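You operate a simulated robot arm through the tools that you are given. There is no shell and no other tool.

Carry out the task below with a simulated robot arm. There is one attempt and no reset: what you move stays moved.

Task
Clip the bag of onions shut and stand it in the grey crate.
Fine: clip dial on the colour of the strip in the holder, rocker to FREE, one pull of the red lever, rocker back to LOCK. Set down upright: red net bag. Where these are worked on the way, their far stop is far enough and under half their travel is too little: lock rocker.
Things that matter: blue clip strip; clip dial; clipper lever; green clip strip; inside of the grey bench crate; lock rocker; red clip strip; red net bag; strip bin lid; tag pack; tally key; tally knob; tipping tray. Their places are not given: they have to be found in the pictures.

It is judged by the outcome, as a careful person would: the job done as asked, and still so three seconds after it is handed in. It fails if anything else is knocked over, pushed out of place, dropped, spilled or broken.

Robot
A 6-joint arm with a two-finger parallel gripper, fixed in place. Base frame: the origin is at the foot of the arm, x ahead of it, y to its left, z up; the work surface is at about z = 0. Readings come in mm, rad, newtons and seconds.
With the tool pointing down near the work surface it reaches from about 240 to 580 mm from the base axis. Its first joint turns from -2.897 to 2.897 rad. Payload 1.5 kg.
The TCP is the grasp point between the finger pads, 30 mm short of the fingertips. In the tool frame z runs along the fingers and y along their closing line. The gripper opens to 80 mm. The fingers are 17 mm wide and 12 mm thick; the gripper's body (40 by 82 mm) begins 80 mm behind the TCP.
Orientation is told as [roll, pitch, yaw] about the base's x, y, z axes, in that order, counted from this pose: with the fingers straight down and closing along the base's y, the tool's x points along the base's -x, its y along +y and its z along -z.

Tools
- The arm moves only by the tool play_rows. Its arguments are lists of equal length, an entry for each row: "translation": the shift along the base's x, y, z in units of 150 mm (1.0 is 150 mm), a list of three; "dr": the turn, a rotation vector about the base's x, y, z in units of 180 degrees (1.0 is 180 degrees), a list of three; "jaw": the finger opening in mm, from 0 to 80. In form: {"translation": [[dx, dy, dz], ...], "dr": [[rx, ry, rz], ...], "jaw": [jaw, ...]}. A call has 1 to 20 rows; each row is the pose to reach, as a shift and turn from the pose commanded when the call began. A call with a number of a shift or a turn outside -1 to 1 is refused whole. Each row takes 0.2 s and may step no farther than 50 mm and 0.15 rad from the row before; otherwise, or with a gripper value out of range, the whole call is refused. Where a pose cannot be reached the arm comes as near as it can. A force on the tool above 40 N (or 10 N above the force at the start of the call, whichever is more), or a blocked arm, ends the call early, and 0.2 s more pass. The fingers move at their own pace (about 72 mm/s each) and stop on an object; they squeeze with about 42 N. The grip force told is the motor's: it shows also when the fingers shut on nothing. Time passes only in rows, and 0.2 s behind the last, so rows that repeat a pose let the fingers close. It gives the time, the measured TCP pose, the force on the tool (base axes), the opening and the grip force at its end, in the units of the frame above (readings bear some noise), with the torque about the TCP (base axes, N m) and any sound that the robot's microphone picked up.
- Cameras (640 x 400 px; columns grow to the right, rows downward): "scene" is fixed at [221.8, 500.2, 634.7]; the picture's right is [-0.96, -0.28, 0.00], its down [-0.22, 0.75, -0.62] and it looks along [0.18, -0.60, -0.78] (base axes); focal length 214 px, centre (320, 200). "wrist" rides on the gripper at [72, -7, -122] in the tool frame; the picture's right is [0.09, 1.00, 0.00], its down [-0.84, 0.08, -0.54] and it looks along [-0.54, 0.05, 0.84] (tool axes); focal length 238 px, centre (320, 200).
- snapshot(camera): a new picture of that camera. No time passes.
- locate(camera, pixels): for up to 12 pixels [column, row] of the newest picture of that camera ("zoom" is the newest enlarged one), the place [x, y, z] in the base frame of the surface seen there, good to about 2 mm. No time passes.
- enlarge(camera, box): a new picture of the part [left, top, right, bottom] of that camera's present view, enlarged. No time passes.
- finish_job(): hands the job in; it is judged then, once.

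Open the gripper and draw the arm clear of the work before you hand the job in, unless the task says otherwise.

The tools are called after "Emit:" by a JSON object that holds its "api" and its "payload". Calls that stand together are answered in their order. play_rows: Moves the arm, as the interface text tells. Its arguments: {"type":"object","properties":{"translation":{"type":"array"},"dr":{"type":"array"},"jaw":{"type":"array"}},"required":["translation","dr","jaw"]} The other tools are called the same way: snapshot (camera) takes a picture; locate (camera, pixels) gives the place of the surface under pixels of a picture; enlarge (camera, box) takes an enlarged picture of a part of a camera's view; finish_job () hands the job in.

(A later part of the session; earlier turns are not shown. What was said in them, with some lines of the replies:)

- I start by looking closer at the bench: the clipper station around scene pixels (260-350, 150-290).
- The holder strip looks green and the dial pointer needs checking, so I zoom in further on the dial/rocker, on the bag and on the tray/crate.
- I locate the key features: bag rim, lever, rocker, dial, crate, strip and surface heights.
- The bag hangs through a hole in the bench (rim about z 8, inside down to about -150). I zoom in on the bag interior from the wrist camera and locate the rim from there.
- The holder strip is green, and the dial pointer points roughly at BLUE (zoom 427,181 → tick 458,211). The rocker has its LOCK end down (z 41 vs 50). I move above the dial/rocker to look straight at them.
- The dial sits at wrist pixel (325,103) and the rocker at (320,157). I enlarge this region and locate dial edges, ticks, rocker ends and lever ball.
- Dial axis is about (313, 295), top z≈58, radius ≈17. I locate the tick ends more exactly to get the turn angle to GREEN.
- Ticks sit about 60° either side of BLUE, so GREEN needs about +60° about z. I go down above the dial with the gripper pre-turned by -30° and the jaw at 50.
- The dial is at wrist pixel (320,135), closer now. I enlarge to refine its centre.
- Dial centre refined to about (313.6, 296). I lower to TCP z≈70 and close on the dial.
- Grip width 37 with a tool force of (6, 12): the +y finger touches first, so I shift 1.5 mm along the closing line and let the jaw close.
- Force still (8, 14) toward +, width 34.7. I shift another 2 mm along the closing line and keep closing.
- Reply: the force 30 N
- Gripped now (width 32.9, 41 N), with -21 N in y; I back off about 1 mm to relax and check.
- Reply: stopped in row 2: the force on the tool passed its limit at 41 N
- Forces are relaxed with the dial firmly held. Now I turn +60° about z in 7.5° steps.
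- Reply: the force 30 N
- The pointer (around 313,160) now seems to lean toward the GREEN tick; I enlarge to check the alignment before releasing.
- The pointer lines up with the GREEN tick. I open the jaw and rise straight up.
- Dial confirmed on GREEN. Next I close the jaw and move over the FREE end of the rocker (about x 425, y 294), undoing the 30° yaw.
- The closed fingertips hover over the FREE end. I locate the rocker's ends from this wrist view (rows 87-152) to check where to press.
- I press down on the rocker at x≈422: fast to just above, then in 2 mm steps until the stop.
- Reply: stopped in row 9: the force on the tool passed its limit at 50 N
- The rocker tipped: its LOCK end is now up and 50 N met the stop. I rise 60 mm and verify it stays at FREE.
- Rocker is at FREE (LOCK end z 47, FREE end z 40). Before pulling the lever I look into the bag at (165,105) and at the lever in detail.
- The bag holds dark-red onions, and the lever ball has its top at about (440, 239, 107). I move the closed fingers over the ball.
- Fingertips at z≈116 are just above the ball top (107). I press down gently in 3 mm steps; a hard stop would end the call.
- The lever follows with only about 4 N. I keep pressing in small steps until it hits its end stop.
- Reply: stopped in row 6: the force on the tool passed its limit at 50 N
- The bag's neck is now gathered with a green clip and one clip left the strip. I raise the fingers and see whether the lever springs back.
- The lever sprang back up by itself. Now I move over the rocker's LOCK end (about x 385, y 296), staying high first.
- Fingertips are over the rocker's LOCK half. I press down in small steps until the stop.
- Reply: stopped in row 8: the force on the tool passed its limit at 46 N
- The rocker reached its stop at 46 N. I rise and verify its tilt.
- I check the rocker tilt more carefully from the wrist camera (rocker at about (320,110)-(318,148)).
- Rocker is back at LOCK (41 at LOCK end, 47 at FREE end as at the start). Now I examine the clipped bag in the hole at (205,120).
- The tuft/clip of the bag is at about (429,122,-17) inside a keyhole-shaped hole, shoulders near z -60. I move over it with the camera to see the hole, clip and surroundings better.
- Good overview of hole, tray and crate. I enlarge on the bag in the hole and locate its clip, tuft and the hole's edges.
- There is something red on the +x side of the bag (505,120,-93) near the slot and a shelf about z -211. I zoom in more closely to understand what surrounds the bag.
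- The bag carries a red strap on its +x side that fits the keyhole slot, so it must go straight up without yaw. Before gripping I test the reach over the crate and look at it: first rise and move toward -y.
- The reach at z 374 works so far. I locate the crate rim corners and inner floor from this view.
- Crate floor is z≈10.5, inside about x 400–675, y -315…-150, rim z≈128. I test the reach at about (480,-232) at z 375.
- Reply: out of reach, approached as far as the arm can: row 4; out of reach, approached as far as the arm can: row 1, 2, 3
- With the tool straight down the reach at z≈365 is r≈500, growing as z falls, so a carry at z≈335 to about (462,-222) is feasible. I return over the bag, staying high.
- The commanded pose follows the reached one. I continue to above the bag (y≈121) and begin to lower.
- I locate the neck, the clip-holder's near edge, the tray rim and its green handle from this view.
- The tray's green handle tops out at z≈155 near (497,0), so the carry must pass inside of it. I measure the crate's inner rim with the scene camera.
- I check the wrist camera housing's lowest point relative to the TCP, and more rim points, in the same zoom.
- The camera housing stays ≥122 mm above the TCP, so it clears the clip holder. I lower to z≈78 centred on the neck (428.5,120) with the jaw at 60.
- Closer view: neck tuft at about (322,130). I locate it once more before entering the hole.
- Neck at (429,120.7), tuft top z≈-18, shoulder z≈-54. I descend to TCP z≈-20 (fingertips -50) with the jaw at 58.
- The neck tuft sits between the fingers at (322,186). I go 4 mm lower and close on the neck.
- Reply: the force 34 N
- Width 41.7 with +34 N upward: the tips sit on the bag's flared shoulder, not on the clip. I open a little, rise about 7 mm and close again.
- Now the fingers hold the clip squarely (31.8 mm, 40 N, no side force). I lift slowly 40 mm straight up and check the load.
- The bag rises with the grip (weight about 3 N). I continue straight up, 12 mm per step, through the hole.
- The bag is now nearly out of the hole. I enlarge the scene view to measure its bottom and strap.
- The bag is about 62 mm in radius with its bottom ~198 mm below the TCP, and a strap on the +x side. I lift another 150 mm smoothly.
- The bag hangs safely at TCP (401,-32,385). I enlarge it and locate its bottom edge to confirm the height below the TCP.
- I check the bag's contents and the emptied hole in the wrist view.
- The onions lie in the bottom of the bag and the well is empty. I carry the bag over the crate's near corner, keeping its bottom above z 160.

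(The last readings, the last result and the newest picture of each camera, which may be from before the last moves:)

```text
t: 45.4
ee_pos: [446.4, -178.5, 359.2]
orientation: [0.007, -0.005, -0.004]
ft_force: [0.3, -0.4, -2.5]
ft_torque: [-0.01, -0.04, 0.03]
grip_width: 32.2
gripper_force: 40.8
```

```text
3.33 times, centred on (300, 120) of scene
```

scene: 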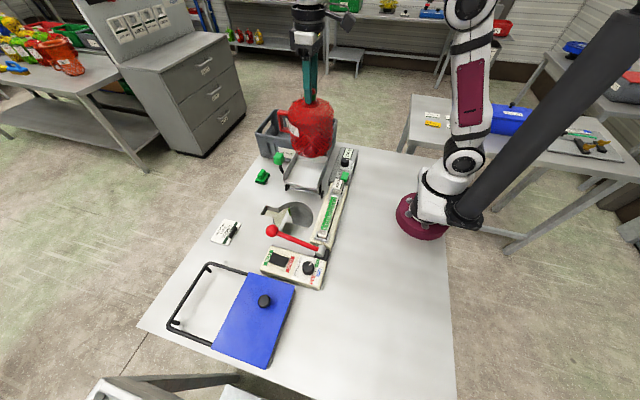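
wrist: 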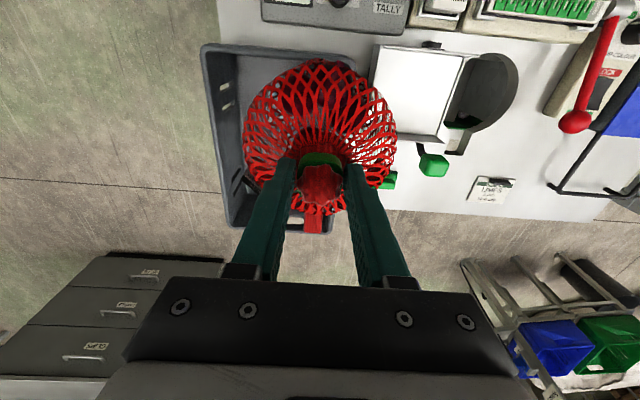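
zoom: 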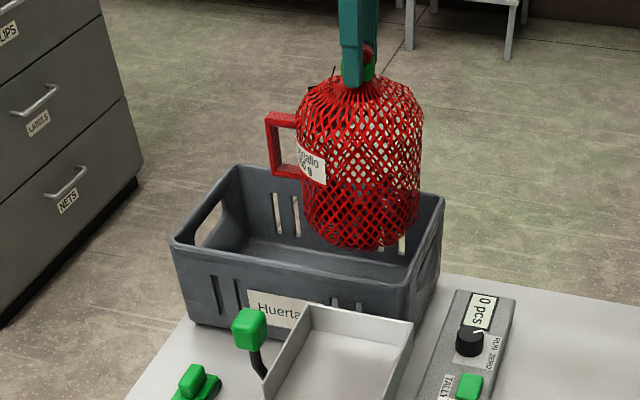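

The bag hangs above the crate opening. I move it further in to about (463,-213,340) and check for reach.

Emit:
{"api": "play_rows", "payload": {"translation": [[0.03, -0.07, -0.037], [0.06, -0.14, -0.073], [0.09, -0.185, -0.1], [0.113, -0.227, -0.127], [0.113, -0.227, -0.127]], "dr": [[0, 0, 0], [0, 0, 0], [0, 0, 0], [0, 0, 0], [0, 0, 0]], "jaw": [5, 5, 5, 5, 5]}}

Emit:
{"api": "enlarge", "payload": {"camera": "scene", "box": [250, 60, 350, 180]}}

Emit:
{"api": "snapshot", "payload": {"camera": "wrist"}}

```text
t: 46.6
ee_pos: [460.8, -214.0, 341.4]
orientation: [0.003, -0.006, -0.005]
ft_force: [0.9, 1.0, -2.4]
ft_torque: [-0.01, 0.01, 0.01]
grip_width: 32.4
gripper_force: 40.7
```

```text
3.33 times, centred on (300, 120) of scene
```

zoom: 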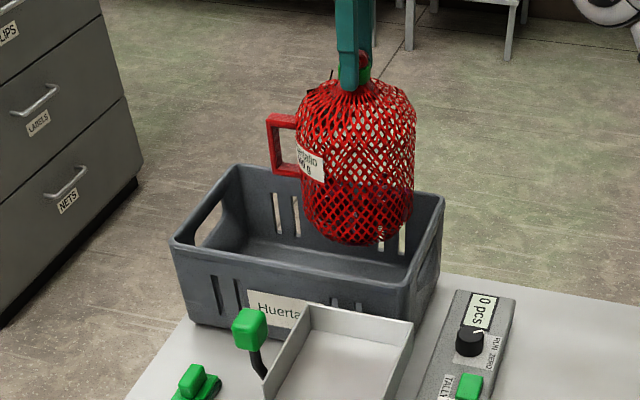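

```text
taken
```

wrist: 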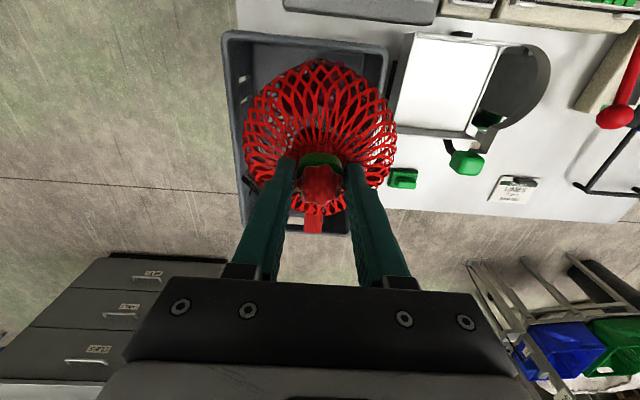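

No reach trouble. I lower into the crate while drifting outward to about (478,-231), watching the force.

Emit:
{"api": "play_rows", "payload": {"translation": [[0.033, -0.047, -0.06], [0.045, -0.06, -0.13], [0.06, -0.075, -0.2], [0.07, -0.09, -0.28], [0.08, -0.1, -0.36], [0.09, -0.11, -0.44], [0.1, -0.115, -0.52], [0.107, -0.12, -0.6], [0.107, -0.12, -0.667], [0.107, -0.12, -0.667]], "dr": [[0, 0, 0], [0, 0, 0], [0, 0, 0], [0, 0, 0], [0, 0, 0], [0, 0, 0], [0, 0, 0], [0, 0, 0], [0, 0, 0], [0, 0, 0]], "jaw": [5, 5, 5, 5, 5, 5, 5, 5, 5, 5]}}

Emit:
{"api": "enlarge", "payload": {"camera": "scene", "box": [250, 60, 350, 180]}}

Emit:
{"api": "snapshot", "payload": {"camera": "wrist"}}

```text
t: 48.8
ee_pos: [477.7, -231.3, 240.8]
orientation: [0.005, -0.005, -0.007]
ft_force: [-0.3, 0.8, -3.4]
ft_torque: [-0.02, -0.02, 0.01]
grip_width: 32.3
gripper_force: 40.1
```

```text
3.33 times, centred on (300, 120) of scene
```

zoom: 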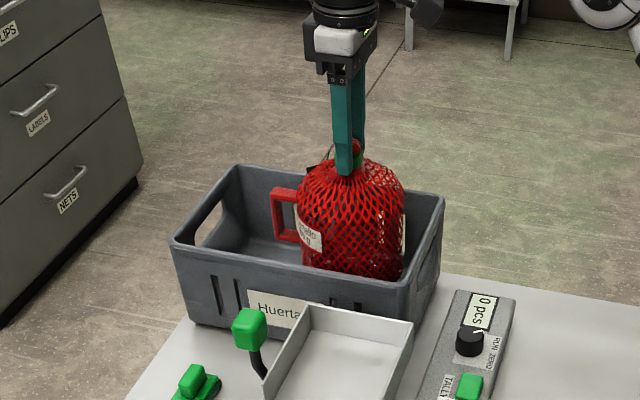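

```text
taken
```

wrist: 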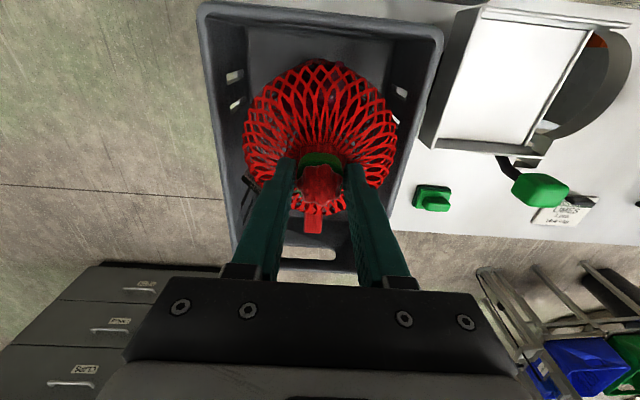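

The bag is inside the crate with free space all round (force still only its weight). I lower gently in small steps until the floor carries it.

Emit:
{"api": "play_rows", "payload": {"translation": [[0, 0, -0.06], [0, 0, -0.12], [0, 0, -0.16], [0, 0, -0.18], [0, 0, -0.19], [0, 0, -0.2], [0, 0, -0.205], [0, 0, -0.21]], "dr": [[0, 0, 0], [0, 0, 0], [0, 0, 0], [0, 0, 0], [0, 0, 0], [0, 0, 0], [0, 0, 0], [0, 0, 0]], "jaw": [5, 5, 5, 5, 5, 5, 5, 5]}}

```text
t: 50.6
ee_pos: [478.6, -232.2, 210.0]
orientation: [0.005, -0.004, -0.004]
ft_force: [0.7, -0.7, -2.8]
ft_torque: [-0.02, -0.03, 0.0]
grip_width: 32.3
gripper_force: 40.4
```

TCP z 210 and the full weight (2.8 N) still hangs; contact is expected near 208. I continue in 0.75 mm steps.

Emit:
{"api": "play_rows", "payload": {"translation": [[0, 0, -0.005], [0, 0, -0.01], [0, 0, -0.01]], "dr": [[0, 0, 0], [0, 0, 0], [0, 0, 0]], "jaw": [5, 5, 5]}}

Emit:
{"api": "play_rows", "payload": {"translation": [[0, 0, -0.005], [0, 0, -0.01], [0, 0, -0.01]], "dr": [[0, 0, 0], [0, 0, 0], [0, 0, 0]], "jaw": [5, 5, 5]}}

```text
t: 51.4
ee_pos: [477.7, -231.3, 209.8]
orientation: [0.008, -0.007, -0.003]
ft_force: [0.5, 0.5, 3.9]
ft_torque: [-0.01, 0.1, -0.01]
grip_width: 32.4
gripper_force: 40.7
```

```text
t: 52.2
ee_pos: [478.2, -231.5, 208.1]
orientation: [0.002, -0.009, -0.005]
ft_force: [1.5, 3.2, 31.7]
ft_torque: [0.03, 0.04, -0.02]
grip_width: 32.1
gripper_force: 40.6
```

The floor carries the bag (31.7 N pressing). I back off 1.5 mm to relieve the push, then look before releasing.

Emit:
{"api": "play_rows", "payload": {"translation": [[0, 0, 0.005], [0, 0, 0.01], [0, 0, 0.01]], "dr": [[0, 0, 0], [0, 0, 0], [0, 0, 0]], "jaw": [5, 5, 5]}}

Emit:
{"api": "enlarge", "payload": {"camera": "scene", "box": [250, 60, 350, 180]}}

Emit:
{"api": "snapshot", "payload": {"camera": "wrist"}}

```text
t: 53.0
ee_pos: [478.6, -231.5, 208.1]
orientation: [0.004, -0.005, -0.006]
ft_force: [5.9, 2.1, 23.0]
ft_torque: [-0.07, -0.19, 0.04]
grip_width: 32.0
gripper_force: 40.2
```

```text
3.33 times, centred on (300, 120) of scene
```

zoom: 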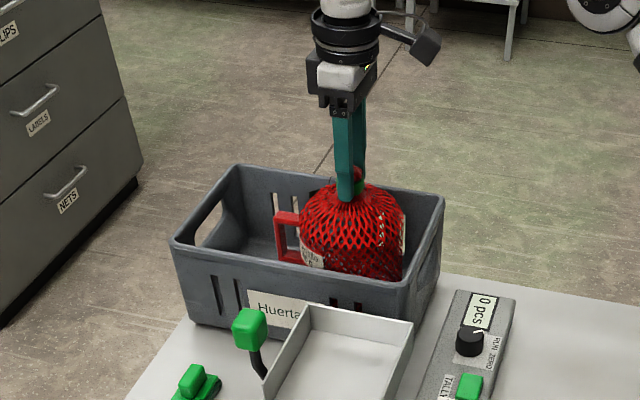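

```text
taken
```

wrist: 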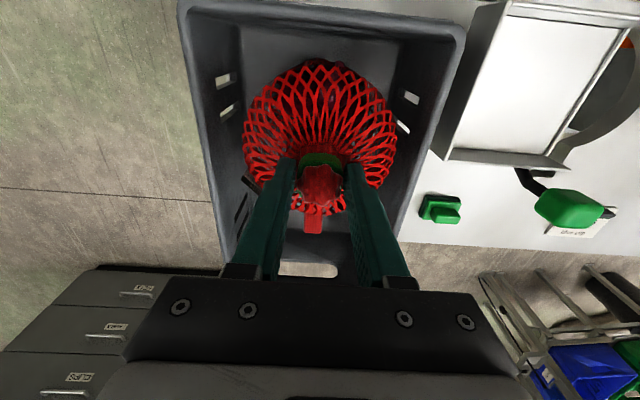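

Still 23 N pressing; I raise another 1.2 mm.

Emit:
{"api": "play_rows", "payload": {"translation": [[0, 0, 0.004], [0, 0, 0.008], [0, 0, 0.008]], "dr": [[0, 0, 0], [0, 0, 0], [0, 0, 0]], "jaw": [5, 5, 5]}}

```text
t: 53.8
ee_pos: [476.9, -231.4, 208.0]
orientation: [0.005, -0.004, -0.005]
ft_force: [-0.5, -2.4, 5.2]
ft_torque: [-0.26, 0.12, 0.01]
grip_width: 31.4
gripper_force: 40.0
```

The push is now about 5 N with the bag on the floor. I open the jaw gradually to 56 and hold the pose for a moment.

Emit:
{"api": "play_rows", "payload": {"translation": [[0, 0, 0], [0, 0, 0], [0, 0, 0], [0, 0, 0], [0, 0, 0]], "dr": [[0, 0, 0], [0, 0, 0], [0, 0, 0], [0, 0, 0], [0, 0, 0]], "jaw": [36, 42, 50, 56, 56]}}

Emit:
{"api": "snapshot", "payload": {"camera": "wrist"}}

Emit:
{"api": "enlarge", "payload": {"camera": "scene", "box": [250, 60, 350, 180]}}

```text
t: 55.0
ee_pos: [479.3, -230.8, 208.9]
orientation: [0.006, -0.006, -0.003]
ft_force: [0.4, 0.1, 1.1]
ft_torque: [-0.01, -0.03, -0.01]
grip_width: 55.7
gripper_force: 0.1
```

```text
taken
```

wrist: 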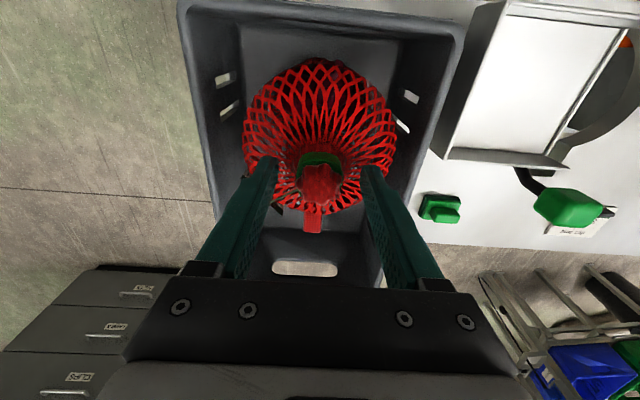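

```text
3.33 times, centred on (300, 120) of scene
```

zoom: 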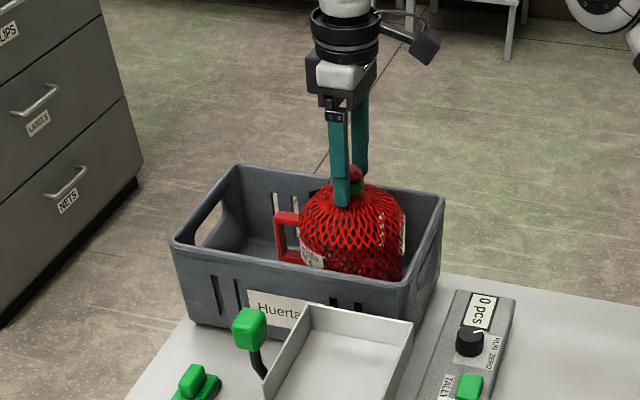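

The bag stands upright by itself. I rise straight up first, then draw back inward.

Emit:
{"api": "play_rows", "payload": {"translation": [[0, 0, 0.06], [0, 0, 0.15], [0, 0, 0.3], [0, 0, 0.45], [-0.1, 0.05, 0.6], [-0.3, 0.2, 0.75], [-0.5, 0.35, 0.9], [-0.7, 0.5, 1.0]], "dr": [[0, 0, 0], [0, 0, 0], [0, 0, 0], [0, 0, 0], [0, 0, 0], [0, 0, 0], [0, 0, 0], [0, 0, 0]], "jaw": [60, 60, 60, 60, 60, 60, 60, 60]}}

Emit:
{"api": "snapshot", "payload": {"camera": "scene"}}

Emit:
{"api": "enlarge", "payload": {"camera": "scene", "box": [250, 80, 350, 180]}}

Emit:
{"api": "snapshot", "payload": {"camera": "wrist"}}

```text
t: 56.8
ee_pos: [371.0, -156.4, 358.7]
orientation: [0.005, -0.006, -0.006]
ft_force: [0.0, 0.7, 0.4]
ft_torque: [0.01, -0.02, -0.01]
grip_width: 60.2
gripper_force: 0.1
```

```text
taken
```

scene: 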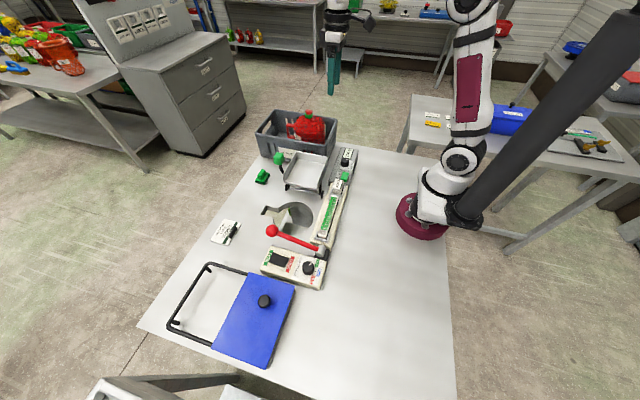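

```text
4.00 times, centred on (300, 130) of scene
```

zoom: 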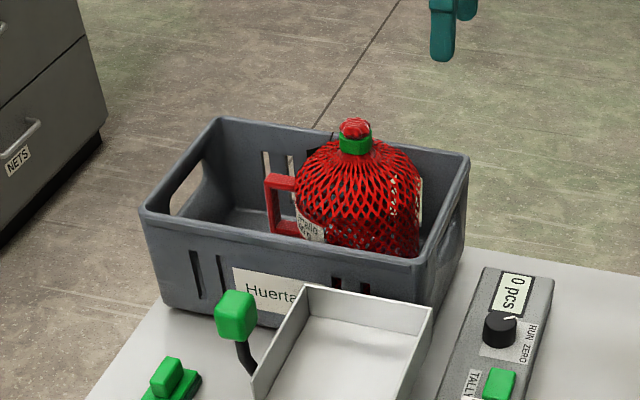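

```text
taken
```

wrist: 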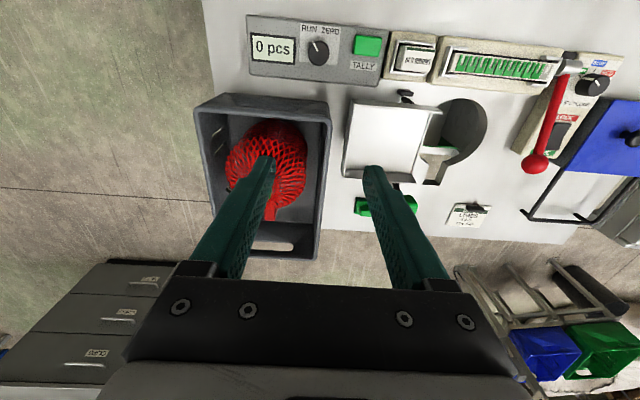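

The bag stands upright in the crate. I draw the arm further away and check the clipper's final state.

Emit:
{"api": "play_rows", "payload": {"translation": [[-0.15, 0.2, 0.1], [-0.3, 0.45, 0.2], [-0.45, 0.7, 0.3], [-0.6, 0.95, 0.4], [-0.6, 0.95, 0.4]], "dr": [[0, 0, 0], [0, 0, 0], [0, 0, 0], [0, 0, 0], [0, 0, 0]], "jaw": [70, 80, 80, 80, 80]}}

Emit:
{"api": "snapshot", "payload": {"camera": "scene"}}

Emit:
{"api": "enlarge", "payload": {"camera": "scene", "box": [250, 190, 340, 300]}}

Emit:
{"api": "enlarge", "payload": {"camera": "scene", "box": [250, 95, 360, 195]}}

```text
t: 58.0
ee_pos: [283.0, -14.6, 422.0]
orientation: [0.006, -0.005, -0.003]
ft_force: [-0.3, 0.2, 0.1]
ft_torque: [0.03, 0.03, -0.02]
grip_width: 80.0
gripper_force: 0.0
```

```text
taken
```

scene: 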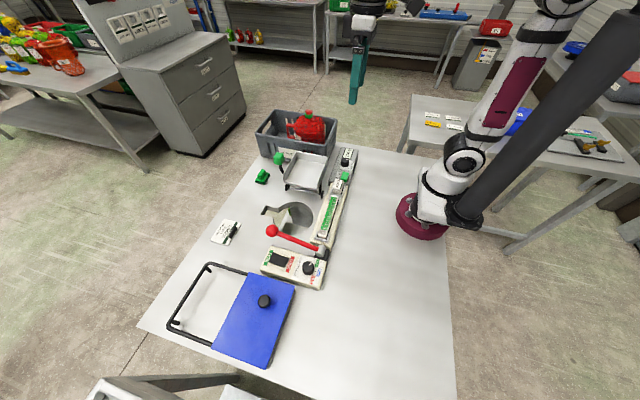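

```text
3.64 times, centred on (295, 245) of scene
```

zoom: 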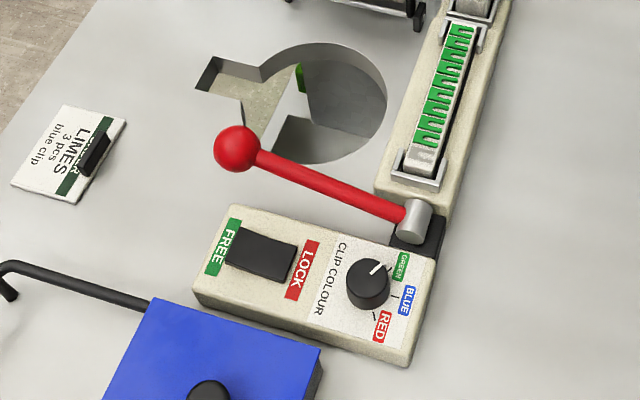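

```text
4.00 times, centred on (305, 145) of scene
```

zoom: 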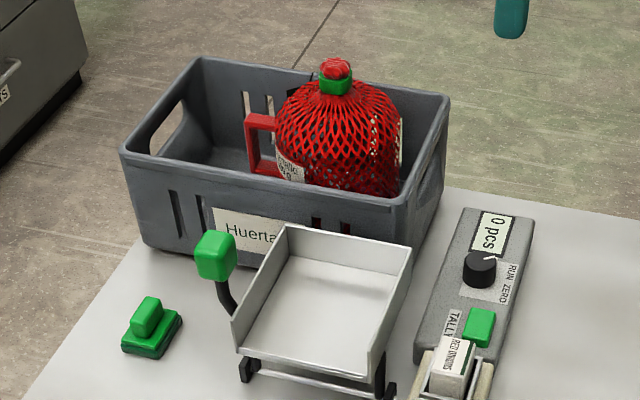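

Everything reads as asked: dial on GREEN, rocker at LOCK (FREE end up), lever back up with one clip used. The clipped bag stands upright in the grey crate and the arm is clear with the jaw open, so I hand the job in.

Emit:
{"api": "finish_job", "payload": {}}

```text
The job is handed in.
```

The onion bag is clipped shut and standing upright in the grey crate, and the job is handed in.

- **Dial:** set to GREEN, matching the strip in the holder.
- **Rocker:** pressed to FREE, then back to LOCK. It reached its stop both ways and reads LOCK now.
- **Lever:** pulled once to its stop. It sprang back up, and one green clip left the strip.
- **Bag:** lifted straight up out of the hole and set down near the middle of the crate floor. It stayed upright after I let go.

I saw nothing knocked over or moved in the last pictures. The arm is clear of the bench with the gripper open.
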